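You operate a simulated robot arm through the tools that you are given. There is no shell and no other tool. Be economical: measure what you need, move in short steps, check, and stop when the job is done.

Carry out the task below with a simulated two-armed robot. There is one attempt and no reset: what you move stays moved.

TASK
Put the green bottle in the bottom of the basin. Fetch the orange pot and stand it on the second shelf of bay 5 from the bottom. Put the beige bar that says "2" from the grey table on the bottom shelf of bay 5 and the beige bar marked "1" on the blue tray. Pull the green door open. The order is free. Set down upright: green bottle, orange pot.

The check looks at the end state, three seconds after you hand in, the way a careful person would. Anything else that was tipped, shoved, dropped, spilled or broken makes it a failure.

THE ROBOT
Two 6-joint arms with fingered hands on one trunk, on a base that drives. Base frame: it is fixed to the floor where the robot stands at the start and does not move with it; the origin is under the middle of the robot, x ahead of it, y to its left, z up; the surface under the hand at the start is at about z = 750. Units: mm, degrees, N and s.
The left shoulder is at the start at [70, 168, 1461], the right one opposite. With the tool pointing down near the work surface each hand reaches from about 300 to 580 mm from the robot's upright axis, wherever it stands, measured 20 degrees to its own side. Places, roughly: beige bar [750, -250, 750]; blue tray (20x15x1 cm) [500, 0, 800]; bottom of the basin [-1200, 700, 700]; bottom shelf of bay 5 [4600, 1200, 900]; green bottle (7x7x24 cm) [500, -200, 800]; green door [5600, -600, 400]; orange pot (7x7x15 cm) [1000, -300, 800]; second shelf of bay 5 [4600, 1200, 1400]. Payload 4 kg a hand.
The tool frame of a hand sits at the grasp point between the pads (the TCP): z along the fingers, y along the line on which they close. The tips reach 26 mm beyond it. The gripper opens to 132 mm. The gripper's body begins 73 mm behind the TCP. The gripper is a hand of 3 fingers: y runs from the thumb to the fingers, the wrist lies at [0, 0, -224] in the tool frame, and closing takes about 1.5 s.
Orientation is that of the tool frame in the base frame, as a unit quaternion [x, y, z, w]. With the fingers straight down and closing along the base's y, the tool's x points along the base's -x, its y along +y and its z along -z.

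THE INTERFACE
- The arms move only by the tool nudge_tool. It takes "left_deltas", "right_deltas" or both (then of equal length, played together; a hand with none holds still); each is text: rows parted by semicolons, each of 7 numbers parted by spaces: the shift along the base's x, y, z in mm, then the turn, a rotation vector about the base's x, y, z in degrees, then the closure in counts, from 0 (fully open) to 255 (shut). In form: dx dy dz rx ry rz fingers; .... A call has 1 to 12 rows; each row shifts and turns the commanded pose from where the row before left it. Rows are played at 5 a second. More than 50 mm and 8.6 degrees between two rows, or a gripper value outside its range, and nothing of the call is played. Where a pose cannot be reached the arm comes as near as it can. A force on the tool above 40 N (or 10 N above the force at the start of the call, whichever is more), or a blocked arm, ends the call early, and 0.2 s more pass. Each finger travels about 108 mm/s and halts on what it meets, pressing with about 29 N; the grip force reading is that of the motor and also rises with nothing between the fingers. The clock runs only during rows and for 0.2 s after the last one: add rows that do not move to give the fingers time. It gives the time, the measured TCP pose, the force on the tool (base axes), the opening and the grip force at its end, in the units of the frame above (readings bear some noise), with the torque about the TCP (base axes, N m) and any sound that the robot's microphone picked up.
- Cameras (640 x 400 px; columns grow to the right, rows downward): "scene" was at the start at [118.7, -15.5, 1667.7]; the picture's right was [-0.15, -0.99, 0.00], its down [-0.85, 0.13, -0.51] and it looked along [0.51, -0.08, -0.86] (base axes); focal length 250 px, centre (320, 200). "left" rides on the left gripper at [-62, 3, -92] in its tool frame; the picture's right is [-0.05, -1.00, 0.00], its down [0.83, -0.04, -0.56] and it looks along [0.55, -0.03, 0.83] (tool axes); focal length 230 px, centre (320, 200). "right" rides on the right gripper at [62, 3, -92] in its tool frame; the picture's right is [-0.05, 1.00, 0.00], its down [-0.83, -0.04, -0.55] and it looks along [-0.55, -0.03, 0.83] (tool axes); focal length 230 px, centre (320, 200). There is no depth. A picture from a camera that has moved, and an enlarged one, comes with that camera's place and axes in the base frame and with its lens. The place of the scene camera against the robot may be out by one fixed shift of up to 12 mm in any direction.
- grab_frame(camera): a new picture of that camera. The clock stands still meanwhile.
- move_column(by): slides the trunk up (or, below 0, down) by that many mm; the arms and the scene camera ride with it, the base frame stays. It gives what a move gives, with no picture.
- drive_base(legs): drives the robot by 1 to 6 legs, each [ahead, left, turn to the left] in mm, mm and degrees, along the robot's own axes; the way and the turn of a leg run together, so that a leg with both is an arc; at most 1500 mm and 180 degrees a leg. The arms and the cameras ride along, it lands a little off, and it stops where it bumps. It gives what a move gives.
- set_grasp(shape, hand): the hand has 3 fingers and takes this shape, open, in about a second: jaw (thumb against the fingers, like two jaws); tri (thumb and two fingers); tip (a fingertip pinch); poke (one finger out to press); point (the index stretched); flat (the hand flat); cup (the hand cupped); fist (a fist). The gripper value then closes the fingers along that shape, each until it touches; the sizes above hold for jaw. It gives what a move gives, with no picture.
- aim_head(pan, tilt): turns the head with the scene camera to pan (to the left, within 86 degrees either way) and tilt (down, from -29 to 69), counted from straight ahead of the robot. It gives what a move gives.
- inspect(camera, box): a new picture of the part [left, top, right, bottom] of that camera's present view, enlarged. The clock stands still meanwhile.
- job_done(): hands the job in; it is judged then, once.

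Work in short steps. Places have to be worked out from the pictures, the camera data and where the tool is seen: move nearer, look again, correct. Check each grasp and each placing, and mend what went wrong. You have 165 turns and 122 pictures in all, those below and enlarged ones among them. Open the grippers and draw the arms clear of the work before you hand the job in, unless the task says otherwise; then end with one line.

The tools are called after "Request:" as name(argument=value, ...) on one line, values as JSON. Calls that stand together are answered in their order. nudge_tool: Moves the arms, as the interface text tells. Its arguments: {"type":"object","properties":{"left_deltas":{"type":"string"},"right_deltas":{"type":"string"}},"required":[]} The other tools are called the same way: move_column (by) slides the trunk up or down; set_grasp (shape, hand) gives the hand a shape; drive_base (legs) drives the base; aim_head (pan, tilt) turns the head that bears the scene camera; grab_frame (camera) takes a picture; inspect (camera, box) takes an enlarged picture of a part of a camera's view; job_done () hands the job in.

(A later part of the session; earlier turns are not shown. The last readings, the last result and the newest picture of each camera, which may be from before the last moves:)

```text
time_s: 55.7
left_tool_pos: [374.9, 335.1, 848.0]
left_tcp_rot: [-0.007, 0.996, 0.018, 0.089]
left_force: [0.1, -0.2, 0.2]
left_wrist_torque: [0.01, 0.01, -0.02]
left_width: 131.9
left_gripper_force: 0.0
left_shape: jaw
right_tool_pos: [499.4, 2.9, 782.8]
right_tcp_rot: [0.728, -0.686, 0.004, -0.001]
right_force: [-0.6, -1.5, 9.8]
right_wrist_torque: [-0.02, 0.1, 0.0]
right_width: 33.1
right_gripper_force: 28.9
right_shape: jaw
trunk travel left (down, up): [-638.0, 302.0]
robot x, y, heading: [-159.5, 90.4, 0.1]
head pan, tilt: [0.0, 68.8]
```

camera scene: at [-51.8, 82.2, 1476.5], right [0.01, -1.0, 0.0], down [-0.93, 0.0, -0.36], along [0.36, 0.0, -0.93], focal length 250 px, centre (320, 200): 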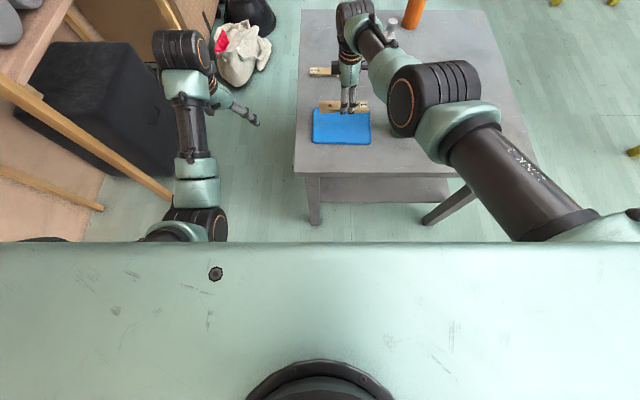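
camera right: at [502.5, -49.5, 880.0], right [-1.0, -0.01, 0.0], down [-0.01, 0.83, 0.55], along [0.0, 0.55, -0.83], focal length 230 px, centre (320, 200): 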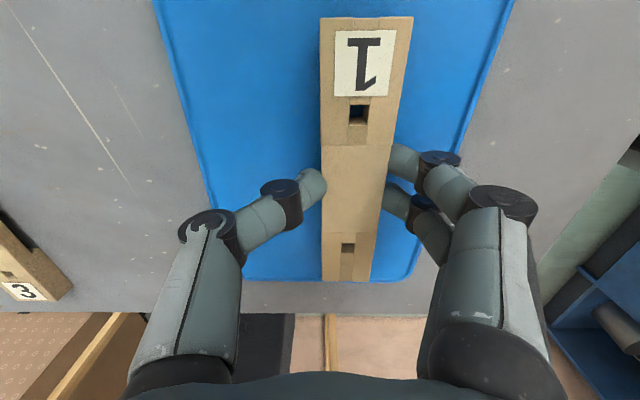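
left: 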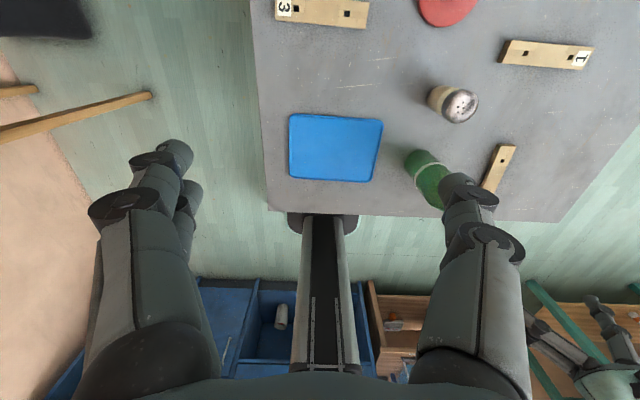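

Contact is felt (10 N). I'll open while rising, then lift by trunk and check.

Request:
nudge_tool(right_deltas="0 0 3 0 0 0 200;0 0 2 0 0 0 120;0 0 0 0 0 0 60;0 0 0 0 0 0 0;0 0 0 0 0 0 0;0 0 0 0 0 0 0")

Request:
move_column(by=290)

Request:
grab_frame(camera="right")

```text
time_s: 57.1
left_tool_pos: [376.2, 334.8, 848.1]
left_tcp_rot: [-0.008, 0.996, 0.018, 0.09]
left_force: [-0.5, -0.4, -0.1]
left_wrist_torque: [-0.03, 0.01, 0.03]
left_width: 131.9
left_gripper_force: 0.1
left_shape: jaw
right_tool_pos: [499.0, 2.6, 786.1]
right_tcp_rot: [0.727, -0.686, 0.002, 0.001]
right_force: [0.1, 0.7, 0.6]
right_wrist_torque: [-0.01, 0.02, -0.01]
right_width: 131.9
right_gripper_force: 0.1
right_shape: jaw
trunk travel left (down, up): [-638.0, 302.0]
robot x, y, heading: [-161.8, 89.4, 0.3]
head pan, tilt: [0.0, 68.8]
```

```text
time_s: 60.0
left_tool_pos: [376.9, 334.7, 1137.0]
left_tcp_rot: [-0.007, 0.996, 0.019, 0.089]
left_force: [0.4, 0.7, 0.5]
left_wrist_torque: [0.01, 0.01, 0.0]
left_width: 132.0
left_gripper_force: 0.0
left_shape: jaw
right_tool_pos: [499.8, 2.9, 1076.6]
right_tcp_rot: [0.727, -0.686, 0.002, 0.001]
right_force: [-0.8, -0.2, -0.3]
right_wrist_torque: [0.01, 0.0, -0.02]
right_width: 131.9
right_gripper_force: 0.1
right_shape: jaw
trunk travel left (down, up): [-928.0, 12.0]
robot x, y, heading: [-158.1, 87.7, 0.2]
head pan, tilt: [0.0, 68.8]
```

```text
95 pictures are left
camera right: at [499.8, -58.2, 1168.6], right [-1.0, -0.01, 0.0], down [-0.01, 0.83, 0.55], along [0.0, 0.55, -0.83], focal length 230 px, centre (320, 200)
```

right: 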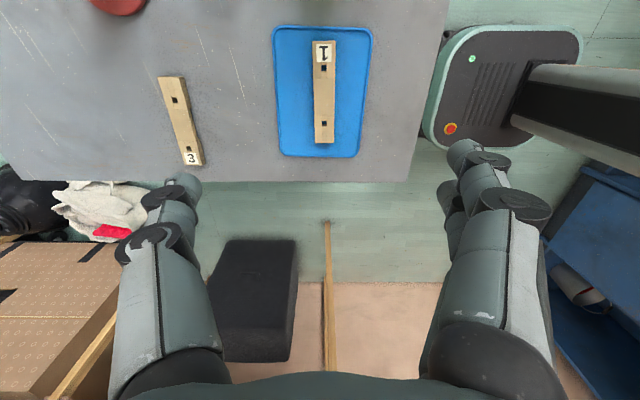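

Bar "1" lies flat on the tray. Now I'll strafe right so the right camera sees the bottle.

Request:
drive_base(legs=[[0, -270, 0]])

Request:
grab_frame(camera="right")

Request:
grab_frame(camera="scene")

```text
time_s: 61.9
left_tool_pos: [377.8, 70.0, 1137.4]
left_tcp_rot: [-0.011, 0.996, 0.017, 0.089]
left_force: [0.6, 0.2, 0.4]
left_wrist_torque: [0.01, -0.03, -0.02]
left_width: 131.9
left_gripper_force: 0.0
left_shape: jaw
right_tool_pos: [503.7, -262.2, 1076.4]
right_tcp_rot: [0.729, -0.685, 0.002, 0.001]
right_force: [0.4, 0.5, 0.2]
right_wrist_torque: [0.04, 0.03, 0.02]
right_width: 131.9
right_gripper_force: 0.0
right_shape: jaw
trunk travel left (down, up): [-928.0, 12.0]
robot x, y, heading: [-158.3, -180.2, 0.7]
head pan, tilt: [0.0, 68.8]
```

```text
94 pictures are left
camera right: at [502.5, -321.9, 1169.0], right [-1.0, -0.01, 0.0], down [-0.01, 0.83, 0.55], along [0.0, 0.55, -0.83], focal length 230 px, centre (320, 200)
```

right: 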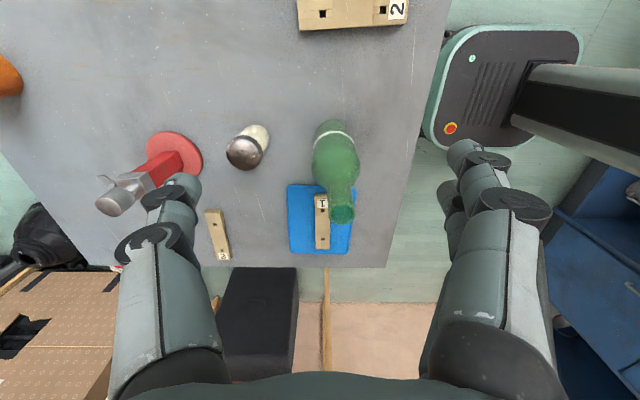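

```text
93 pictures are left
camera scene: at [-50.0, -183.5, 1678.5], right [0.01, -1.0, 0.0], down [-0.93, -0.01, -0.36], along [0.36, 0.0, -0.93], focal length 250 px, centre (320, 200)
```

scene: 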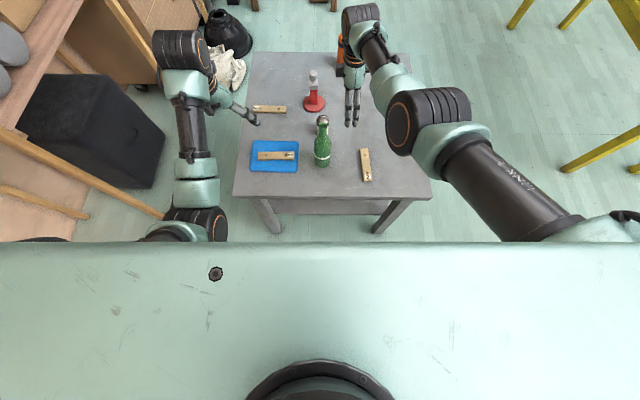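

The bottle stands at about (482,−185) with its top near z 990. I'll drive the hand directly above it and look again.

Request:
drive_base(legs=[[-22, 77, 0]])

Request:
grab_frame(camera="right")

```text
time_s: 63.0
left_tool_pos: [356.7, 134.8, 1137.8]
left_tcp_rot: [-0.01, 0.996, 0.021, 0.088]
left_force: [0.6, 0.0, 0.9]
left_wrist_torque: [0.06, 0.01, 0.0]
left_width: 132.0
left_gripper_force: 0.1
left_shape: jaw
right_tool_pos: [482.2, -196.3, 1074.9]
right_tcp_rot: [0.729, -0.684, -0.001, -0.001]
right_force: [1.3, -0.1, -0.8]
right_wrist_torque: [0.04, 0.03, 0.03]
right_width: 132.0
right_gripper_force: 0.1
right_shape: jaw
trunk travel left (down, up): [-928.0, 12.0]
robot x, y, heading: [-179.4, -107.4, 0.7]
head pan, tilt: [0.0, 68.8]
```

```text
92 pictures are left
camera right: at [481.9, -257.3, 1166.3], right [-1.0, -0.01, 0.0], down [-0.01, 0.83, 0.56], along [-0.01, 0.56, -0.83], focal length 230 px, centre (320, 200)
```

right: 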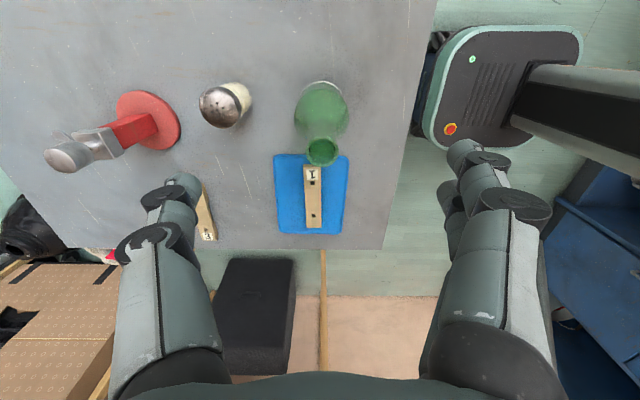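

The bottle top is at (479,−186). I'll nudge 10 mm in y and lower to z ~945 around the neck.

Request:
nudge_tool(right_deltas="-3 10 0 0 0 0 0;0 0 0 0 0 0 0;0 0 0 0 0 0 0")

Request:
move_column(by=-125)

Request:
grab_frame(camera="right")

Request:
grab_frame(camera="scene")

```text
time_s: 63.8
left_tool_pos: [353.9, 142.4, 1136.6]
left_tcp_rot: [-0.01, 0.996, 0.017, 0.089]
left_force: [-0.5, -0.4, -0.2]
left_wrist_torque: [0.04, -0.02, -0.02]
left_width: 131.8
left_gripper_force: 0.1
left_shape: jaw
right_tool_pos: [477.6, -178.5, 1076.7]
right_tcp_rot: [0.728, -0.685, 0.003, 0.0]
right_force: [1.3, 0.8, 0.6]
right_wrist_torque: [-0.05, -0.06, -0.03]
right_width: 131.7
right_gripper_force: 0.1
right_shape: jaw
trunk travel left (down, up): [-928.0, 12.0]
robot x, y, heading: [-184.7, -107.9, 0.6]
head pan, tilt: [0.0, 68.8]
```

```text
time_s: 65.3
left_tool_pos: [355.1, 142.2, 1012.6]
left_tcp_rot: [-0.01, 0.996, 0.017, 0.089]
left_force: [0.2, 0.5, -0.2]
left_wrist_torque: [0.0, 0.0, -0.02]
left_width: 131.9
left_gripper_force: 0.0
left_shape: jaw
right_tool_pos: [478.0, -178.8, 951.1]
right_tcp_rot: [0.728, -0.685, 0.002, 0.0]
right_force: [0.2, -0.4, -0.5]
right_wrist_torque: [-0.02, 0.0, 0.01]
right_width: 131.9
right_gripper_force: 0.0
right_shape: jaw
trunk travel left (down, up): [-803.0, 137.0]
robot x, y, heading: [-184.9, -111.1, 0.7]
head pan, tilt: [0.0, 68.8]
```

```text
91 pictures are left
camera right: at [477.3, -240.6, 1043.9], right [-1.0, -0.01, 0.0], down [-0.01, 0.83, 0.55], along [0.0, 0.55, -0.83], focal length 230 px, centre (320, 200)
```

right: 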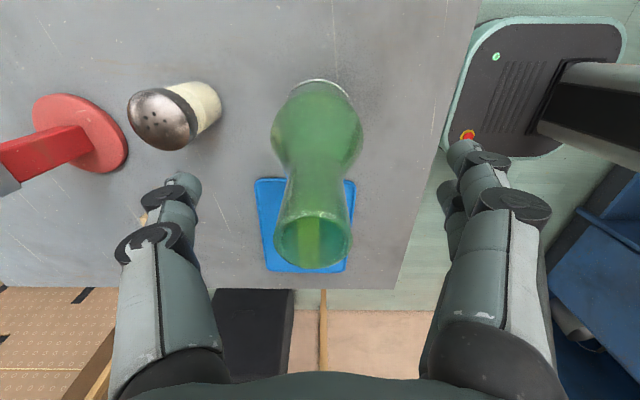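

```text
90 pictures are left
camera scene: at [-73.0, -112.6, 1553.6], right [0.01, -1.0, 0.0], down [-0.93, -0.01, -0.36], along [0.36, 0.0, -0.93], focal length 250 px, centre (320, 200)
```

scene: 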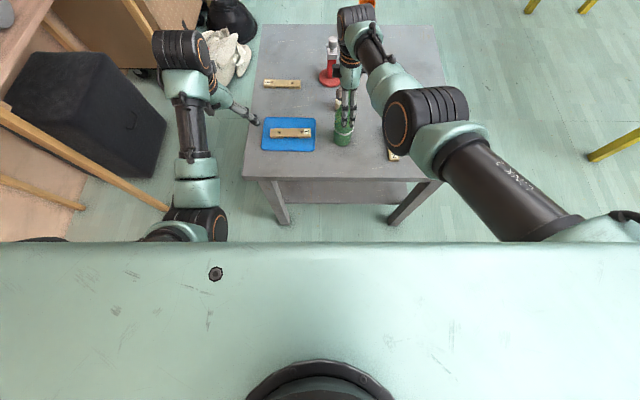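

The rim sits at about (480,−178, 985), right between the fingers. I'll lower 20 mm and close on the neck.

Request:
move_column(by=-20)

Request:
nudge_tool(right_deltas="0 0 0 0 0 0 120;0 0 0 0 0 0 160;0 0 0 0 0 0 190;0 0 0 0 0 0 220;0 0 0 0 0 0 255;0 0 0 0 0 0 255;0 0 0 0 0 0 255;0 0 0 0 0 0 255;0 0 0 0 0 0 255")

Request:
grab_frame(camera="right")

```text
time_s: 66.0
left_tool_pos: [354.8, 142.2, 991.9]
left_tcp_rot: [-0.01, 0.996, 0.018, 0.088]
left_force: [-0.2, 0.6, -0.5]
left_wrist_torque: [0.04, 0.0, 0.0]
left_width: 132.1
left_gripper_force: 0.0
left_shape: jaw
right_tool_pos: [477.7, -179.2, 931.3]
right_tcp_rot: [0.729, -0.685, 0.002, 0.001]
right_force: [0.4, 0.5, 0.3]
right_wrist_torque: [0.01, -0.01, -0.01]
right_width: 131.9
right_gripper_force: 0.1
right_shape: jaw
trunk travel left (down, up): [-783.0, 157.0]
robot x, y, heading: [-183.8, -112.0, 0.6]
head pan, tilt: [0.0, 68.8]
```

```text
time_s: 68.0
left_tool_pos: [354.0, 141.2, 992.3]
left_tcp_rot: [-0.01, 0.996, 0.018, 0.088]
left_force: [0.0, 0.0, 0.7]
left_wrist_torque: [0.01, 0.03, 0.02]
left_width: 131.7
left_gripper_force: 0.0
left_shape: jaw
right_tool_pos: [477.5, -179.2, 931.5]
right_tcp_rot: [0.729, -0.684, 0.002, 0.001]
right_force: [1.9, -0.3, 3.6]
right_wrist_torque: [0.05, 0.04, 0.02]
right_width: 35.4
right_gripper_force: 28.8
right_shape: jaw
trunk travel left (down, up): [-783.0, 157.0]
robot x, y, heading: [-180.4, -107.1, 0.5]
head pan, tilt: [0.0, 68.8]
```

```text
89 pictures are left
camera right: at [477.2, -240.3, 1024.3], right [-1.0, -0.01, 0.0], down [-0.01, 0.83, 0.55], along [0.0, 0.55, -0.83], focal length 230 px, centre (320, 200)
```

right: 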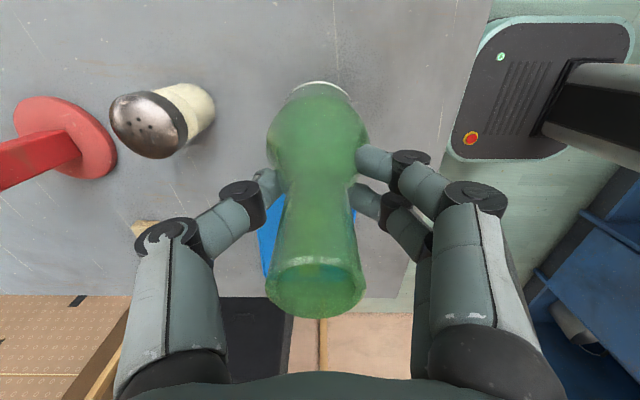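

Neck held at 35 mm. I'll lift 140 mm and check that the bottle hangs straight.

Request:
move_column(by=140)

Request:
grab_frame(camera="right")

Request:
aim_head(pan=-30, tilt=45)

Request:
grab_frame(camera="scene")

```text
time_s: 69.7
left_tool_pos: [356.3, 141.2, 1132.0]
left_tcp_rot: [-0.01, 0.996, 0.017, 0.088]
left_force: [0.4, 0.2, -0.9]
left_wrist_torque: [-0.01, 0.02, -0.01]
left_width: 132.1
left_gripper_force: 0.0
left_shape: jaw
right_tool_pos: [478.3, -179.6, 1070.6]
right_tcp_rot: [0.729, -0.684, 0.002, 0.0]
right_force: [-0.2, 0.8, -4.0]
right_wrist_torque: [0.06, 0.01, 0.02]
right_width: 34.4
right_gripper_force: 28.8
right_shape: jaw
trunk travel left (down, up): [-923.0, 17.0]
robot x, y, heading: [-181.7, -106.7, 0.6]
head pan, tilt: [0.0, 68.8]
```

```text
88 pictures are left
camera right: at [478.2, -240.5, 1163.1], right [-1.0, -0.01, 0.0], down [-0.01, 0.83, 0.55], along [0.0, 0.55, -0.83], focal length 230 px, centre (320, 200)
```

right: 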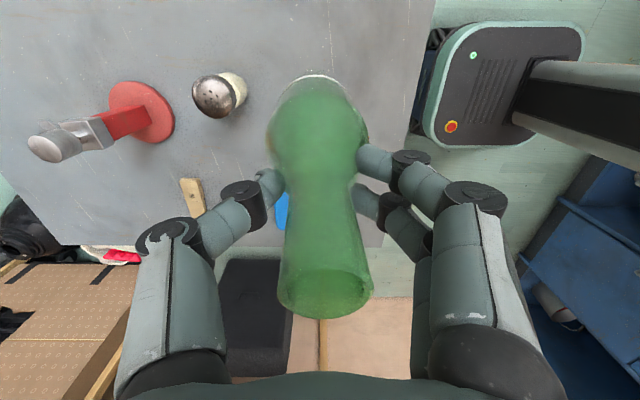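

```text
time_s: 70.6
left_tool_pos: [356.1, 140.9, 1132.5]
left_tcp_rot: [-0.009, 0.996, 0.017, 0.088]
left_force: [0.2, -0.5, -0.7]
left_wrist_torque: [0.04, -0.02, -0.01]
left_width: 132.0
left_gripper_force: 0.1
left_shape: jaw
right_tool_pos: [477.9, -179.0, 1071.0]
right_tcp_rot: [0.729, -0.685, 0.001, 0.001]
right_force: [0.9, -0.3, -5.2]
right_wrist_torque: [0.04, 0.04, -0.03]
right_width: 34.9
right_gripper_force: 29.2
right_shape: jaw
trunk travel left (down, up): [-923.0, 17.0]
robot x, y, heading: [-181.0, -107.4, 0.8]
head pan, tilt: [-30.0, 45.0]
```

```text
87 pictures are left
camera scene: at [-57.0, -152.8, 1702.2], right [-0.49, -0.87, 0.0], down [-0.62, 0.35, -0.71], along [0.62, -0.35, -0.71], focal length 250 px, centre (320, 200)
```

scene: 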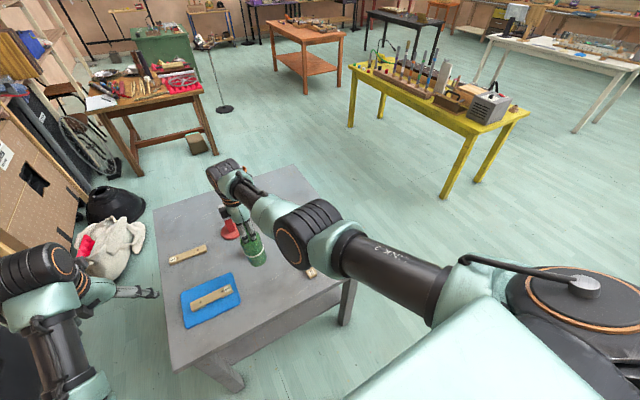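

The bottle hangs upright and secure. I'll back away from the table, turn left 90° and look toward the basin.

Request:
drive_base(legs=[[-280, 0, 0], [0, 0, 90]])

Request:
aim_head(pan=60, tilt=35)

Request:
grab_frame(camera="scene")

```text
time_s: 76.4
left_tool_pos: [-710.5, 421.4, 1131.9]
left_tcp_rot: [0.714, -0.694, -0.076, -0.049]
left_force: [0.2, 0.2, -0.3]
left_wrist_torque: [-0.01, 0.02, 0.03]
left_width: 131.8
left_gripper_force: 0.0
left_shape: jaw
right_tool_pos: [-391.1, 548.1, 1071.3]
right_tcp_rot: [0.999, 0.036, 0.001, -0.001]
right_force: [-0.1, 0.0, -4.8]
right_wrist_torque: [-0.02, 0.05, -0.03]
right_width: 33.6
right_gripper_force: 29.2
right_shape: jaw
trunk travel left (down, up): [-923.0, 17.0]
robot x, y, heading: [-456.8, -111.3, 91.3]
head pan, tilt: [-30.0, 45.0]
```

```text
time_s: 78.0
left_tool_pos: [-712.2, 421.6, 1132.3]
left_tcp_rot: [0.715, -0.693, -0.076, -0.05]
left_force: [0.5, 0.8, 1.2]
left_wrist_torque: [0.0, 0.0, 0.03]
left_width: 132.0
left_gripper_force: 0.0
left_shape: jaw
right_tool_pos: [-390.9, 547.9, 1070.6]
right_tcp_rot: [0.999, 0.036, 0.002, 0.0]
right_force: [0.0, 0.3, -4.6]
right_wrist_torque: [-0.02, 0.0, 0.01]
right_width: 33.8
right_gripper_force: 29.1
right_shape: jaw
trunk travel left (down, up): [-923.0, 17.0]
robot x, y, heading: [-453.3, -113.6, 91.4]
head pan, tilt: [60.0, 35.0]
```

```text
86 pictures are left
camera scene: at [-532.2, -23.0, 1717.1], right [0.48, 0.88, 0.0], down [0.5, -0.28, -0.82], along [-0.72, 0.39, -0.57], focal length 250 px, centre (320, 200)
```

scene: 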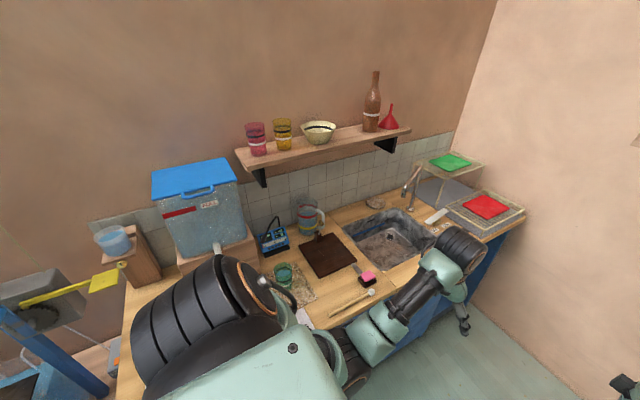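

The sink is the basin, roughly x −1300…−1030, y 500…880, with its rim near z 900. I'll raise the bottle, shift away from the counter, turn to face it and strafe alongside.

Request:
nudge_tool(right_deltas="0 0 20 0 0 0 255;0 0 20 0 0 0 255;0 0 20 0 0 0 255;0 0 0 0 0 0 255")

Request:
drive_base(legs=[[0, -250, 0], [0, 0, 88.5]])

Request:
aim_head(pan=-40, tilt=35)

Request:
grab_frame(camera="scene")

```text
time_s: 79.0
left_tool_pos: [-711.6, 422.1, 1133.1]
left_tcp_rot: [0.715, -0.693, -0.076, -0.049]
left_force: [0.4, 0.1, 0.3]
left_wrist_torque: [-0.02, -0.02, 0.02]
left_width: 132.0
left_gripper_force: 0.1
left_shape: jaw
right_tool_pos: [-391.1, 549.3, 1129.7]
right_tcp_rot: [0.999, 0.038, 0.002, 0.0]
right_force: [0.8, -0.3, -4.5]
right_wrist_torque: [-0.03, 0.05, -0.02]
right_width: 33.8
right_gripper_force: 29.0
right_shape: jaw
trunk travel left (down, up): [-923.0, 17.0]
robot x, y, heading: [-454.7, -110.6, 91.0]
head pan, tilt: [60.0, 35.0]
```

```text
time_s: 84.6
left_tool_pos: [-752.0, -339.3, 1131.6]
left_tcp_rot: [0.996, -0.006, -0.089, 0.017]
left_force: [0.2, 0.2, 0.0]
left_wrist_torque: [-0.02, -0.03, 0.02]
left_width: 131.8
left_gripper_force: 0.1
left_shape: jaw
right_tool_pos: [-866.5, -14.5, 1129.5]
right_tcp_rot: [0.696, 0.718, 0.001, -0.002]
right_force: [0.5, -0.2, -5.2]
right_wrist_torque: [-0.07, -0.01, -0.04]
right_width: 33.0
right_gripper_force: 28.8
right_shape: jaw
trunk travel left (down, up): [-923.0, 17.0]
robot x, y, heading: [-209.2, -105.7, 178.9]
head pan, tilt: [60.0, 35.0]
```

```text
time_s: 86.4
left_tool_pos: [-752.4, -339.6, 1132.1]
left_tcp_rot: [0.996, -0.006, -0.089, 0.017]
left_force: [0.4, -0.2, 0.0]
left_wrist_torque: [-0.02, 0.01, 0.01]
left_width: 132.0
left_gripper_force: 0.0
left_shape: jaw
right_tool_pos: [-864.7, -14.1, 1130.6]
right_tcp_rot: [0.696, 0.718, 0.001, -0.002]
right_force: [-0.3, -1.2, -5.0]
right_wrist_torque: [-0.04, -0.01, 0.01]
right_width: 33.1
right_gripper_force: 29.7
right_shape: jaw
trunk travel left (down, up): [-923.0, 17.0]
robot x, y, heading: [-207.1, -108.7, 178.7]
head pan, tilt: [-40.0, 35.0]
```

```text
85 pictures are left
camera scene: at [-324.2, -52.9, 1717.1], right [0.66, 0.75, 0.0], down [0.43, -0.38, -0.82], along [-0.62, 0.54, -0.57], focal length 250 px, centre (320, 200)
```

scene: 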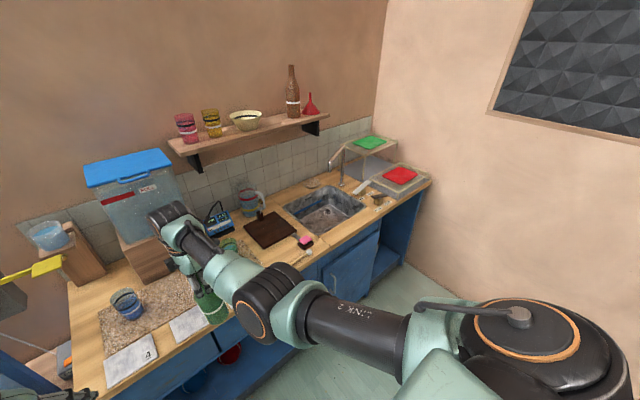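

Clear to the right (wall at y≈1400). I'll strafe right 700 mm to come opposite the sink.

Request:
drive_base(legs=[[0, -700, 0]])

Request:
aim_head(pan=-10, tilt=45)

Request:
grab_frame(camera="scene")

Request:
grab_frame(camera="left")

```text
time_s: 90.2
left_tool_pos: [-738.9, 346.0, 1132.5]
left_tcp_rot: [0.996, -0.001, -0.089, 0.016]
left_force: [0.4, 0.6, 0.0]
left_wrist_torque: [0.0, -0.02, 0.01]
left_width: 131.9
left_gripper_force: 0.0
left_shape: jaw
right_tool_pos: [-853.5, 669.6, 1130.9]
right_tcp_rot: [0.693, 0.721, 0.001, -0.002]
right_force: [-0.4, 0.3, -4.5]
right_wrist_torque: [-0.05, -0.05, -0.03]
right_width: 33.1
right_gripper_force: 28.7
right_shape: jaw
trunk travel left (down, up): [-923.0, 17.0]
robot x, y, heading: [-195.8, 584.2, 179.3]
head pan, tilt: [-40.0, 35.0]
```

```text
time_s: 91.1
left_tool_pos: [-737.9, 347.0, 1131.4]
left_tcp_rot: [0.996, -0.003, -0.088, 0.017]
left_force: [0.4, 0.5, -0.3]
left_wrist_torque: [0.0, -0.01, -0.05]
left_width: 132.1
left_gripper_force: 0.1
left_shape: jaw
right_tool_pos: [-854.3, 669.9, 1130.2]
right_tcp_rot: [0.693, 0.721, 0.0, -0.001]
right_force: [0.6, -1.1, -4.8]
right_wrist_torque: [-0.03, -0.03, -0.01]
right_width: 33.0
right_gripper_force: 29.4
right_shape: jaw
trunk travel left (down, up): [-923.0, 17.0]
robot x, y, heading: [-195.5, 582.7, 179.5]
head pan, tilt: [-10.0, 45.0]
```

```text
84 pictures are left
camera scene: at [-325.9, 595.4, 1702.3], right [0.19, 0.98, 0.0], down [0.69, -0.13, -0.71], along [-0.69, 0.13, -0.71], focal length 250 px, centre (320, 200)
```

scene: 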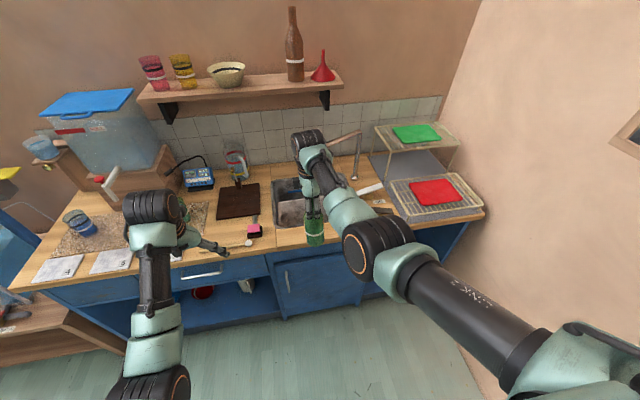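

```text
83 pictures are left
camera left: at [-782.5, 348.0, 1233.5], right [-0.05, 1.0, -0.02], down [0.92, 0.06, 0.4], along [0.4, 0.0, -0.92], focal length 230 px, centre (320, 200)
```

left: 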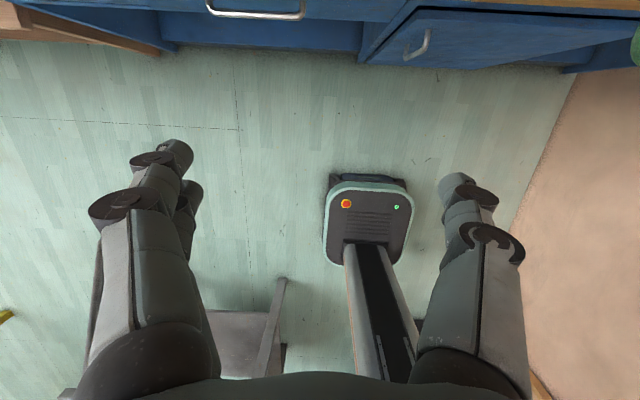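

I'll zoom on the sink and also look through the right hand's camera.

Request:
inspect(camera="scene", box=[220, 100, 420, 260])

Request:
grab_frame(camera="right")

```text
2.50 times, centred on (320, 180) of scene
camera zoom: at [-325.9, 595.4, 1702.3], right [0.19, 0.98, 0.0], down [0.69, -0.13, -0.71], along [-0.69, 0.13, -0.71], focal length 625 px, centre (320, 250)
```

zoom: 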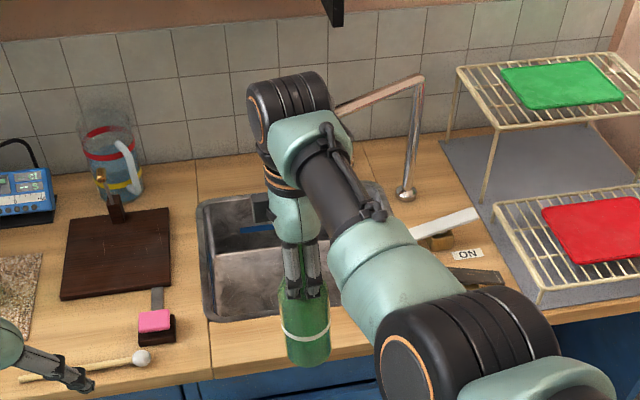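

```text
81 pictures are left
camera right: at [-853.7, 732.9, 1222.1], right [1.0, -0.01, 0.0], down [-0.01, -0.83, 0.55], along [-0.01, -0.55, -0.83], focal length 230 px, centre (320, 200)
```

right: 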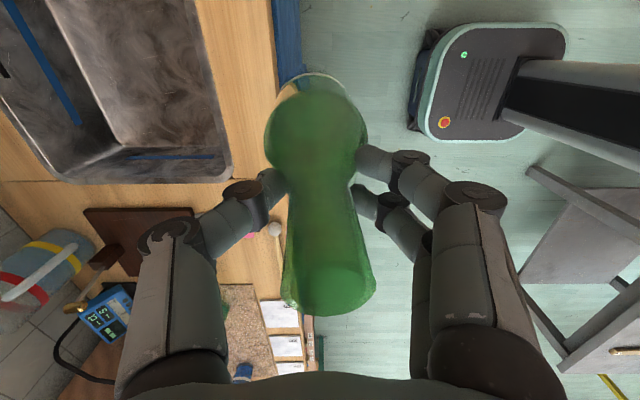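

The counter is near z 840. The faucet spout hangs over the back right of the sink (its end near (−1240,795,1100)), so I'll place at about (−1160,635), left of it. I'll drive forward 306 mm and left 35 mm at carrying height.

Request:
drive_base(legs=[[150, 35, 0], [156, 0, 0]])

Request:
grab_frame(camera="right")

Request:
grab_frame(camera="scene")

```text
time_s: 93.5
left_tool_pos: [-1037.3, 315.9, 1133.5]
left_tcp_rot: [0.996, -0.002, -0.09, 0.017]
left_force: [-0.4, 0.7, 0.4]
left_wrist_torque: [0.02, -0.01, -0.02]
left_width: 131.8
left_gripper_force: 0.1
left_shape: jaw
right_tool_pos: [-1153.8, 641.1, 1131.5]
right_tcp_rot: [0.694, 0.72, 0.0, -0.003]
right_force: [0.0, -0.1, -5.0]
right_wrist_torque: [-0.07, 0.02, 0.01]
right_width: 33.3
right_gripper_force: 28.7
right_shape: jaw
trunk travel left (down, up): [-923.0, 17.0]
robot x, y, heading: [-495.9, 557.1, 179.3]
head pan, tilt: [-10.0, 45.0]
```

```text
80 pictures are left
camera right: at [-1152.4, 701.7, 1223.7], right [1.0, -0.01, 0.0], down [-0.01, -0.83, 0.55], along [-0.01, -0.55, -0.83], focal length 230 px, centre (320, 200)
```

right: 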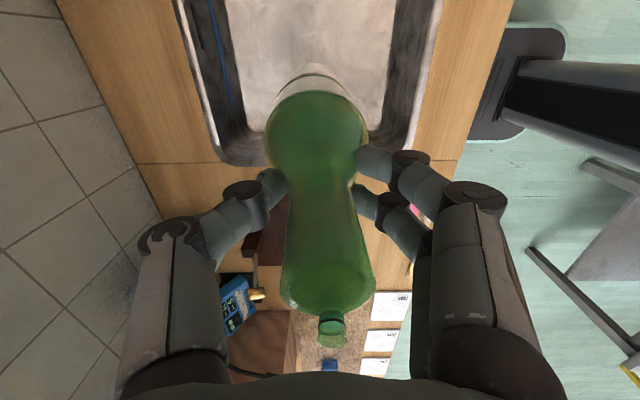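

```text
79 pictures are left
camera scene: at [-623.7, 563.5, 1702.6], right [0.19, 0.98, 0.0], down [0.69, -0.13, -0.71], along [-0.7, 0.13, -0.71], focal length 250 px, centre (320, 200)
```

scene: 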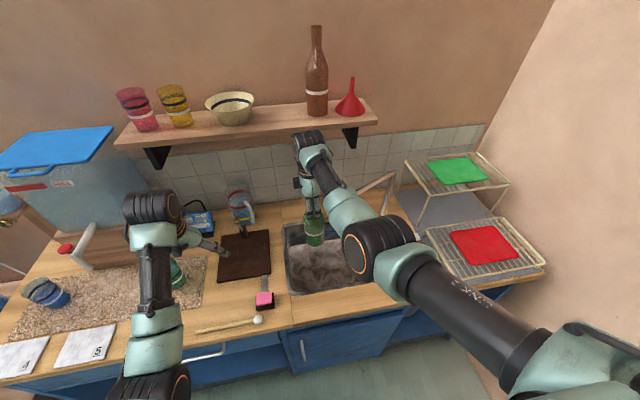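

Bottle is over the sink's left half. I'll lower 100 mm with the trunk, then continue with the arm.

Request:
move_column(by=-100)

Request:
nudge_tool(right_deltas="0 4 -20 0 0 0 255;0 4 -20 0 0 0 255;0 2 -20 0 0 0 255;0 0 -20 0 0 0 255;0 0 -20 0 0 0 255;0 0 0 0 0 0 255")

Request:
grab_frame(camera="right")

Request:
grab_frame(camera="scene")

```text
time_s: 94.8
left_tool_pos: [-1040.2, 316.4, 1031.6]
left_tcp_rot: [0.996, -0.001, -0.089, 0.017]
left_force: [-0.5, -0.2, 0.3]
left_wrist_torque: [0.02, 0.0, 0.0]
left_width: 132.2
left_gripper_force: 0.1
left_shape: jaw
right_tool_pos: [-1154.6, 640.7, 1029.7]
right_tcp_rot: [0.693, 0.721, 0.002, -0.001]
right_force: [0.3, 0.5, -4.0]
right_wrist_torque: [-0.04, -0.03, 0.0]
right_width: 33.1
right_gripper_force: 29.2
right_shape: jaw
trunk travel left (down, up): [-823.0, 117.0]
robot x, y, heading: [-495.9, 553.7, 179.1]
head pan, tilt: [-10.0, 45.0]
```

```text
time_s: 96.2
left_tool_pos: [-1039.0, 315.6, 1031.9]
left_tcp_rot: [0.996, -0.003, -0.089, 0.016]
left_force: [-0.8, 0.3, -0.2]
left_wrist_torque: [0.04, 0.0, -0.03]
left_width: 131.9
left_gripper_force: 0.0
left_shape: jaw
right_tool_pos: [-1146.8, 654.3, 933.1]
right_tcp_rot: [0.694, 0.72, 0.0, -0.002]
right_force: [0.3, -0.2, -5.3]
right_wrist_torque: [-0.05, -0.03, 0.01]
right_width: 32.4
right_gripper_force: 28.6
right_shape: jaw
right hand out of reach, approached as far as the arm can: row 5
trunk travel left (down, up): [-823.0, 117.0]
robot x, y, heading: [-498.6, 550.6, 179.5]
head pan, tilt: [-10.0, 45.0]
```

```text
78 pictures are left
camera right: at [-1145.9, 716.1, 1026.1], right [1.0, -0.01, 0.0], down [-0.01, -0.83, 0.55], along [-0.01, -0.55, -0.83], focal length 230 px, centre (320, 200)
```

right: 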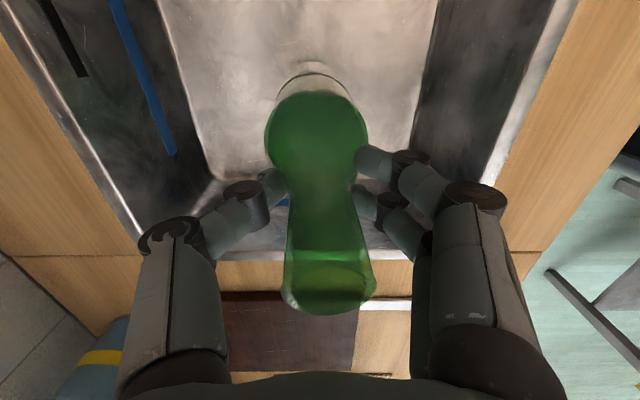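

```text
77 pictures are left
camera scene: at [-626.8, 563.8, 1602.3], right [0.19, 0.98, 0.0], down [0.69, -0.13, -0.71], along [-0.69, 0.13, -0.71], focal length 250 px, centre (320, 200)
```

scene: 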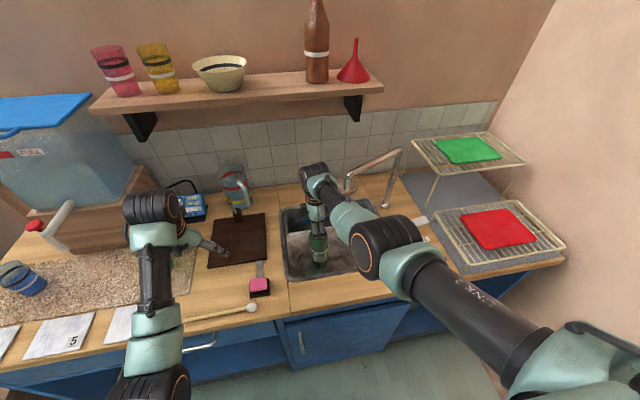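

Still clear of the faucet spout. I'll go down another 42 mm with the trunk, then feel for the bottom.

Request:
move_column(by=-42)

Request:
nudge_tool(right_deltas="0 0 -3 0 0 0 255;0 0 -3 0 0 0 255;0 0 0 0 0 0 255")

```text
time_s: 97.1
left_tool_pos: [-1036.4, 315.4, 991.6]
left_tcp_rot: [0.996, -0.002, -0.09, 0.016]
left_force: [0.2, 0.4, -0.5]
left_wrist_torque: [-0.03, -0.01, -0.01]
left_width: 132.0
left_gripper_force: 0.1
left_shape: jaw
right_tool_pos: [-1146.3, 653.7, 894.3]
right_tcp_rot: [0.693, 0.721, -0.001, -0.004]
right_force: [-1.1, 0.1, 8.0]
right_wrist_torque: [-0.04, 0.02, -0.01]
right_width: 33.3
right_gripper_force: 28.9
right_shape: jaw
trunk travel left (down, up): [-781.0, 159.0]
robot x, y, heading: [-501.3, 550.1, 179.1]
head pan, tilt: [-10.0, 45.0]
```

```text
time_s: 97.9
left_tool_pos: [-1034.6, 316.0, 993.3]
left_tcp_rot: [0.996, -0.003, -0.09, 0.016]
left_force: [-0.1, -0.4, -0.2]
left_wrist_torque: [-0.01, 0.0, 0.01]
left_width: 131.6
left_gripper_force: 0.0
left_shape: jaw
right_tool_pos: [-1145.6, 653.5, 892.8]
right_tcp_rot: [0.694, 0.72, -0.003, -0.007]
right_force: [-1.7, 2.5, 34.2]
right_wrist_torque: [0.01, -0.05, 0.03]
right_width: 35.7
right_gripper_force: 28.5
right_shape: jaw
trunk travel left (down, up): [-781.0, 159.0]
robot x, y, heading: [-496.0, 553.1, 179.2]
head pan, tilt: [-10.0, 45.0]
```

The bottle is on the bottom (34 N). I'll relax upward slightly, open, and check.

Request:
nudge_tool(right_deltas="0 0 4 0 0 0 255;0 0 0 0 0 0 220;0 0 0 0 0 0 180;0 0 0 0 0 0 130;0 0 0 0 0 0 60;0 0 0 0 0 0 0;0 0 0 0 0 0 0;0 0 0 0 0 0 0")

Request:
grab_frame(camera="right")

```text
time_s: 99.7
left_tool_pos: [-1038.2, 317.0, 990.5]
left_tcp_rot: [0.996, -0.001, -0.088, 0.016]
left_force: [-0.1, 1.1, -0.6]
left_wrist_torque: [-0.01, -0.01, 0.03]
left_width: 131.7
left_gripper_force: 0.1
left_shape: jaw
right_tool_pos: [-1145.1, 654.2, 889.8]
right_tcp_rot: [0.693, 0.721, 0.0, -0.002]
right_force: [-0.3, 0.1, 0.5]
right_wrist_torque: [-0.03, 0.01, 0.03]
right_width: 131.8
right_gripper_force: 0.0
right_shape: jaw
trunk travel left (down, up): [-781.0, 159.0]
robot x, y, heading: [-498.7, 553.2, 178.9]
head pan, tilt: [-10.0, 45.0]
```

```text
76 pictures are left
camera right: at [-1144.9, 716.3, 983.0], right [1.0, -0.01, 0.0], down [-0.01, -0.83, 0.55], along [-0.01, -0.55, -0.83], focal length 230 px, centre (320, 200)
```

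right: 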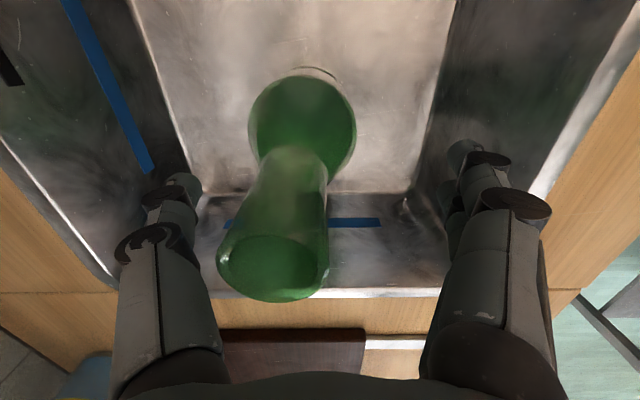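

The bottle stands upright in the basin at about (−1159,665). I'll raise the trunk and verify from above.

Request:
move_column(by=155)

Request:
grab_frame(camera="right")

```text
time_s: 101.5
left_tool_pos: [-1038.8, 316.3, 1144.3]
left_tcp_rot: [0.996, -0.001, -0.088, 0.016]
left_force: [0.2, 0.9, -1.2]
left_wrist_torque: [0.03, 0.01, 0.01]
left_width: 131.9
left_gripper_force: 0.0
left_shape: jaw
right_tool_pos: [-1146.8, 654.5, 1045.9]
right_tcp_rot: [0.694, 0.72, 0.0, -0.002]
right_force: [-0.7, 0.3, -0.1]
right_wrist_torque: [-0.02, 0.03, 0.02]
right_width: 131.8
right_gripper_force: 0.1
right_shape: jaw
trunk travel left (down, up): [-936.0, 4.0]
robot x, y, heading: [-498.0, 546.9, 179.1]
head pan, tilt: [-10.0, 45.0]
```

```text
75 pictures are left
camera right: at [-1145.3, 716.3, 1137.7], right [1.0, -0.01, 0.0], down [-0.01, -0.83, 0.55], along [-0.01, -0.55, -0.83], focal length 230 px, centre (320, 200)
```

right: 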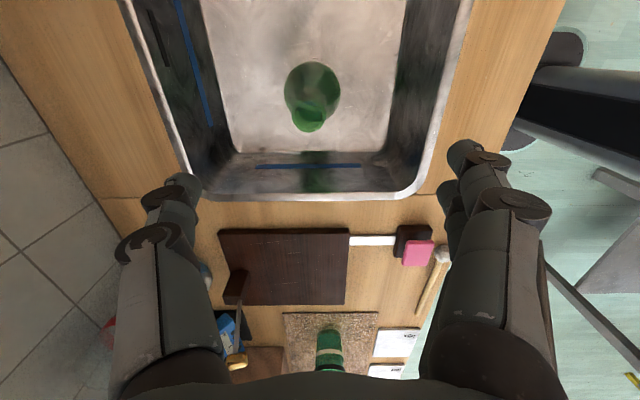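

Bottle done. Next is bar "2": I'll back away, strafe past the table and turn to face it from its right side (heading 90°), where the right hand's closing axis fits the bar.

Request:
drive_base(legs=[[-400, 0, 0], [0, 1450, 0], [0, 0, -90]])

Request:
aim_head(pan=-30, tilt=45)

Request:
grab_frame(camera="scene")

```text
time_s: 114.8
left_tool_pos: [-306.2, -368.5, 1144.2]
left_tcp_rot: [-0.696, 0.713, 0.074, 0.052]
left_force: [1.1, -0.3, -0.4]
left_wrist_torque: [0.0, -0.01, 0.02]
left_width: 131.8
left_gripper_force: 0.0
left_shape: jaw
right_tool_pos: [34.0, -268.4, 1045.7]
right_tcp_rot: [1.0, 0.008, 0.002, -0.001]
right_force: [-0.5, 0.4, -0.1]
right_wrist_torque: [-0.01, -0.05, -0.02]
right_width: 131.7
right_gripper_force: 0.0
right_shape: jaw
trunk travel left (down, up): [-936.0, 4.0]
robot x, y, heading: [-81.1, -914.0, 87.8]
head pan, tilt: [-10.0, 45.0]
```

```text
time_s: 115.6
left_tool_pos: [-307.0, -368.6, 1145.2]
left_tcp_rot: [-0.695, 0.713, 0.073, 0.053]
left_force: [0.6, 0.6, 0.2]
left_wrist_torque: [0.0, 0.03, -0.02]
left_width: 131.7
left_gripper_force: 0.1
left_shape: jaw
right_tool_pos: [33.7, -268.6, 1046.5]
right_tcp_rot: [1.0, 0.009, 0.001, -0.001]
right_force: [0.3, -0.2, -0.4]
right_wrist_torque: [-0.02, -0.02, -0.01]
right_width: 131.9
right_gripper_force: 0.1
right_shape: jaw
trunk travel left (down, up): [-936.0, 4.0]
robot x, y, heading: [-79.2, -916.7, 88.0]
head pan, tilt: [-30.0, 45.0]
```

```text
74 pictures are left
camera scene: at [-34.3, -800.2, 1715.4], right [0.85, -0.53, 0.0], down [-0.37, -0.6, -0.71], along [0.37, 0.6, -0.71], focal length 250 px, centre (320, 200)
```

scene: 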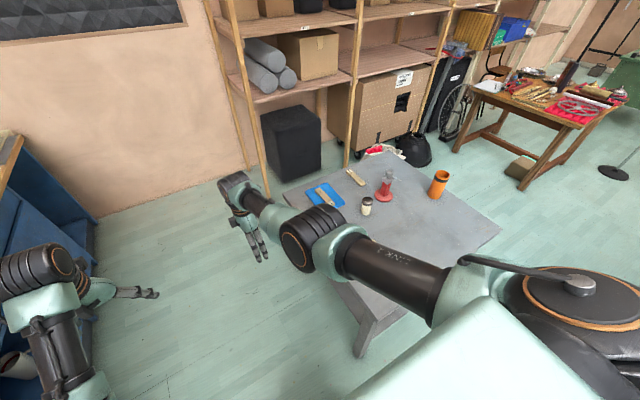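

Clear. I'll back 95 mm, then strafe right 420 mm to bring the right hand over bar "2".

Request:
drive_base(legs=[[-95, 0, 2], [0, -415, 0]])

Request:
grab_frame(camera="right")

```text
time_s: 118.9
left_tool_pos: [80.1, -472.5, 1145.0]
left_tcp_rot: [-0.704, 0.704, 0.074, 0.051]
left_force: [0.1, 0.2, 0.7]
left_wrist_torque: [-0.01, -0.03, 0.03]
left_width: 131.9
left_gripper_force: 0.1
left_shape: jaw
right_tool_pos: [417.3, -364.5, 1045.3]
right_tcp_rot: [1.0, 0.022, 0.002, -0.001]
right_force: [-0.9, 0.5, 0.3]
right_wrist_torque: [0.02, 0.01, 0.04]
right_width: 131.8
right_gripper_force: 0.0
right_shape: jaw
trunk travel left (down, up): [-936.0, 4.0]
robot x, y, heading: [323.0, -1011.5, 89.6]
head pan, tilt: [-30.0, 45.0]
```

```text
73 pictures are left
camera right: at [478.0, -363.7, 1138.2], right [-0.01, -1.0, 0.0], down [-0.83, 0.01, 0.55], along [-0.55, 0.01, -0.83], focal length 230 px, centre (320, 200)
```

right: 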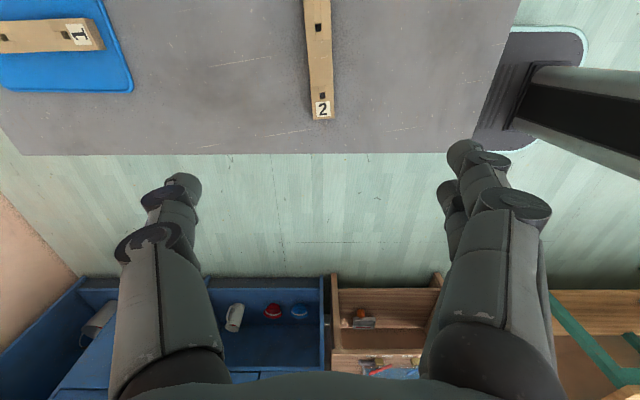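

Bar "2" is centred at about (462,−363). I'll strafe right 45 mm and lower 200 mm.

Request:
drive_base(legs=[[0, -45, 0]])

Request:
move_column(by=-215)

Request:
grab_frame(camera="right")

```text
time_s: 119.8
left_tool_pos: [116.9, -472.3, 1143.2]
left_tcp_rot: [0.705, -0.703, -0.073, -0.053]
left_force: [-1.4, -1.1, 0.0]
left_wrist_torque: [-0.02, -0.06, -0.01]
left_width: 132.0
left_gripper_force: 0.0
left_shape: jaw
right_tool_pos: [454.4, -363.2, 1047.1]
right_tcp_rot: [1.0, 0.023, 0.006, -0.001]
right_force: [0.4, 0.1, 0.8]
right_wrist_torque: [-0.02, -0.05, 0.02]
right_width: 131.9
right_gripper_force: 0.0
right_shape: jaw
trunk travel left (down, up): [-936.0, 4.0]
robot x, y, heading: [361.6, -1011.9, 89.5]
head pan, tilt: [-30.0, 45.0]
```

```text
time_s: 122.1
left_tool_pos: [124.6, -472.8, 931.1]
left_tcp_rot: [0.705, -0.704, -0.075, -0.051]
left_force: [0.0, -1.0, 0.3]
left_wrist_torque: [-0.01, 0.01, -0.02]
left_width: 131.9
left_gripper_force: 0.0
left_shape: jaw
right_tool_pos: [461.8, -365.0, 831.4]
right_tcp_rot: [1.0, 0.023, 0.002, -0.001]
right_force: [-0.6, 0.5, 0.0]
right_wrist_torque: [0.04, 0.0, 0.0]
right_width: 132.0
right_gripper_force: 0.0
right_shape: jaw
trunk travel left (down, up): [-721.0, 219.0]
robot x, y, heading: [364.0, -1010.4, 89.5]
head pan, tilt: [-30.0, 45.0]
```

```text
72 pictures are left
camera right: at [522.2, -364.0, 923.0], right [-0.01, -1.0, 0.0], down [-0.83, 0.0, 0.55], along [-0.55, 0.0, -0.83], focal length 230 px, centre (320, 200)
```

right: 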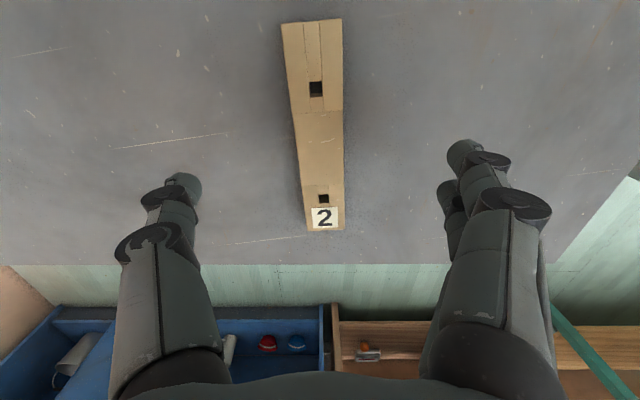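

Well aligned. I'll lower to z 776, close, and lift a little.

Request:
move_column(by=-55)

Request:
nudge_tool(right_deltas="0 0 0 0 0 0 120;0 0 0 0 0 0 170;0 0 0 0 0 0 200;0 0 0 0 0 0 230;0 0 0 0 0 0 255;0 0 0 0 0 0 255;0 0 0 0 0 0 255;0 0 0 0 0 0 255")

Request:
move_column(by=260)

Request:
grab_frame(camera="right")

```text
time_s: 123.0
left_tool_pos: [124.6, -473.5, 875.1]
left_tcp_rot: [0.704, -0.704, -0.075, -0.051]
left_force: [0.0, 0.4, 0.6]
left_wrist_torque: [0.02, -0.01, 0.0]
left_width: 132.0
left_gripper_force: 0.1
left_shape: jaw
right_tool_pos: [461.5, -365.8, 776.0]
right_tcp_rot: [1.0, 0.022, 0.002, -0.001]
right_force: [0.5, 0.6, -0.1]
right_wrist_torque: [-0.01, -0.03, -0.01]
right_width: 132.1
right_gripper_force: 0.2
right_shape: jaw
trunk travel left (down, up): [-666.0, 274.0]
robot x, y, heading: [366.5, -1014.4, 89.6]
head pan, tilt: [-30.0, 45.0]
```

```text
time_s: 124.8
left_tool_pos: [124.5, -472.9, 875.6]
left_tcp_rot: [0.705, -0.703, -0.076, -0.051]
left_force: [0.3, 0.4, -0.1]
left_wrist_torque: [-0.01, 0.01, 0.01]
left_width: 131.7
left_gripper_force: 0.2
left_shape: jaw
right_tool_pos: [460.2, -363.3, 778.3]
right_tcp_rot: [1.0, 0.023, 0.002, -0.003]
right_force: [0.5, 3.5, 12.7]
right_wrist_torque: [-0.28, 0.03, 0.02]
right_width: 34.3
right_gripper_force: 29.3
right_shape: jaw
trunk travel left (down, up): [-666.0, 274.0]
robot x, y, heading: [363.5, -1014.9, 89.5]
head pan, tilt: [-30.0, 45.0]
```

```text
time_s: 127.5
left_tool_pos: [125.5, -472.8, 1135.2]
left_tcp_rot: [0.705, -0.704, -0.075, -0.05]
left_force: [-0.4, 1.2, 1.0]
left_wrist_torque: [0.0, 0.0, -0.05]
left_width: 131.8
left_gripper_force: 0.1
left_shape: jaw
right_tool_pos: [462.2, -363.6, 1034.4]
right_tcp_rot: [1.0, 0.022, 0.002, 0.0]
right_force: [0.5, -1.0, -1.8]
right_wrist_torque: [-0.01, -0.03, 0.0]
right_width: 33.4
right_gripper_force: 29.1
right_shape: jaw
trunk travel left (down, up): [-926.0, 14.0]
robot x, y, heading: [368.3, -1006.9, 89.5]
head pan, tilt: [-30.0, 45.0]
```

```text
71 pictures are left
camera right: at [522.4, -363.6, 1127.5], right [-0.01, -1.0, 0.0], down [-0.83, 0.0, 0.55], along [-0.55, 0.0, -0.83], focal length 230 px, centre (320, 200)
```

right: 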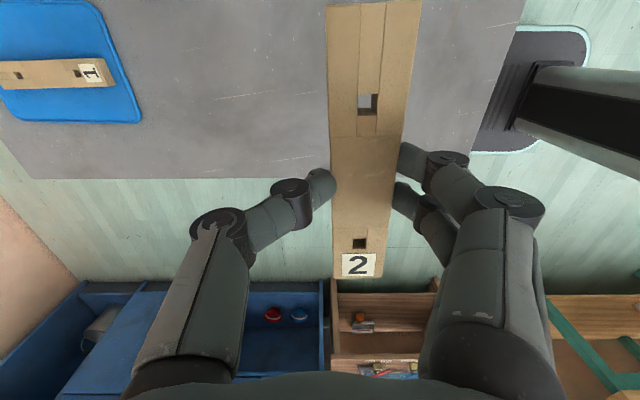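

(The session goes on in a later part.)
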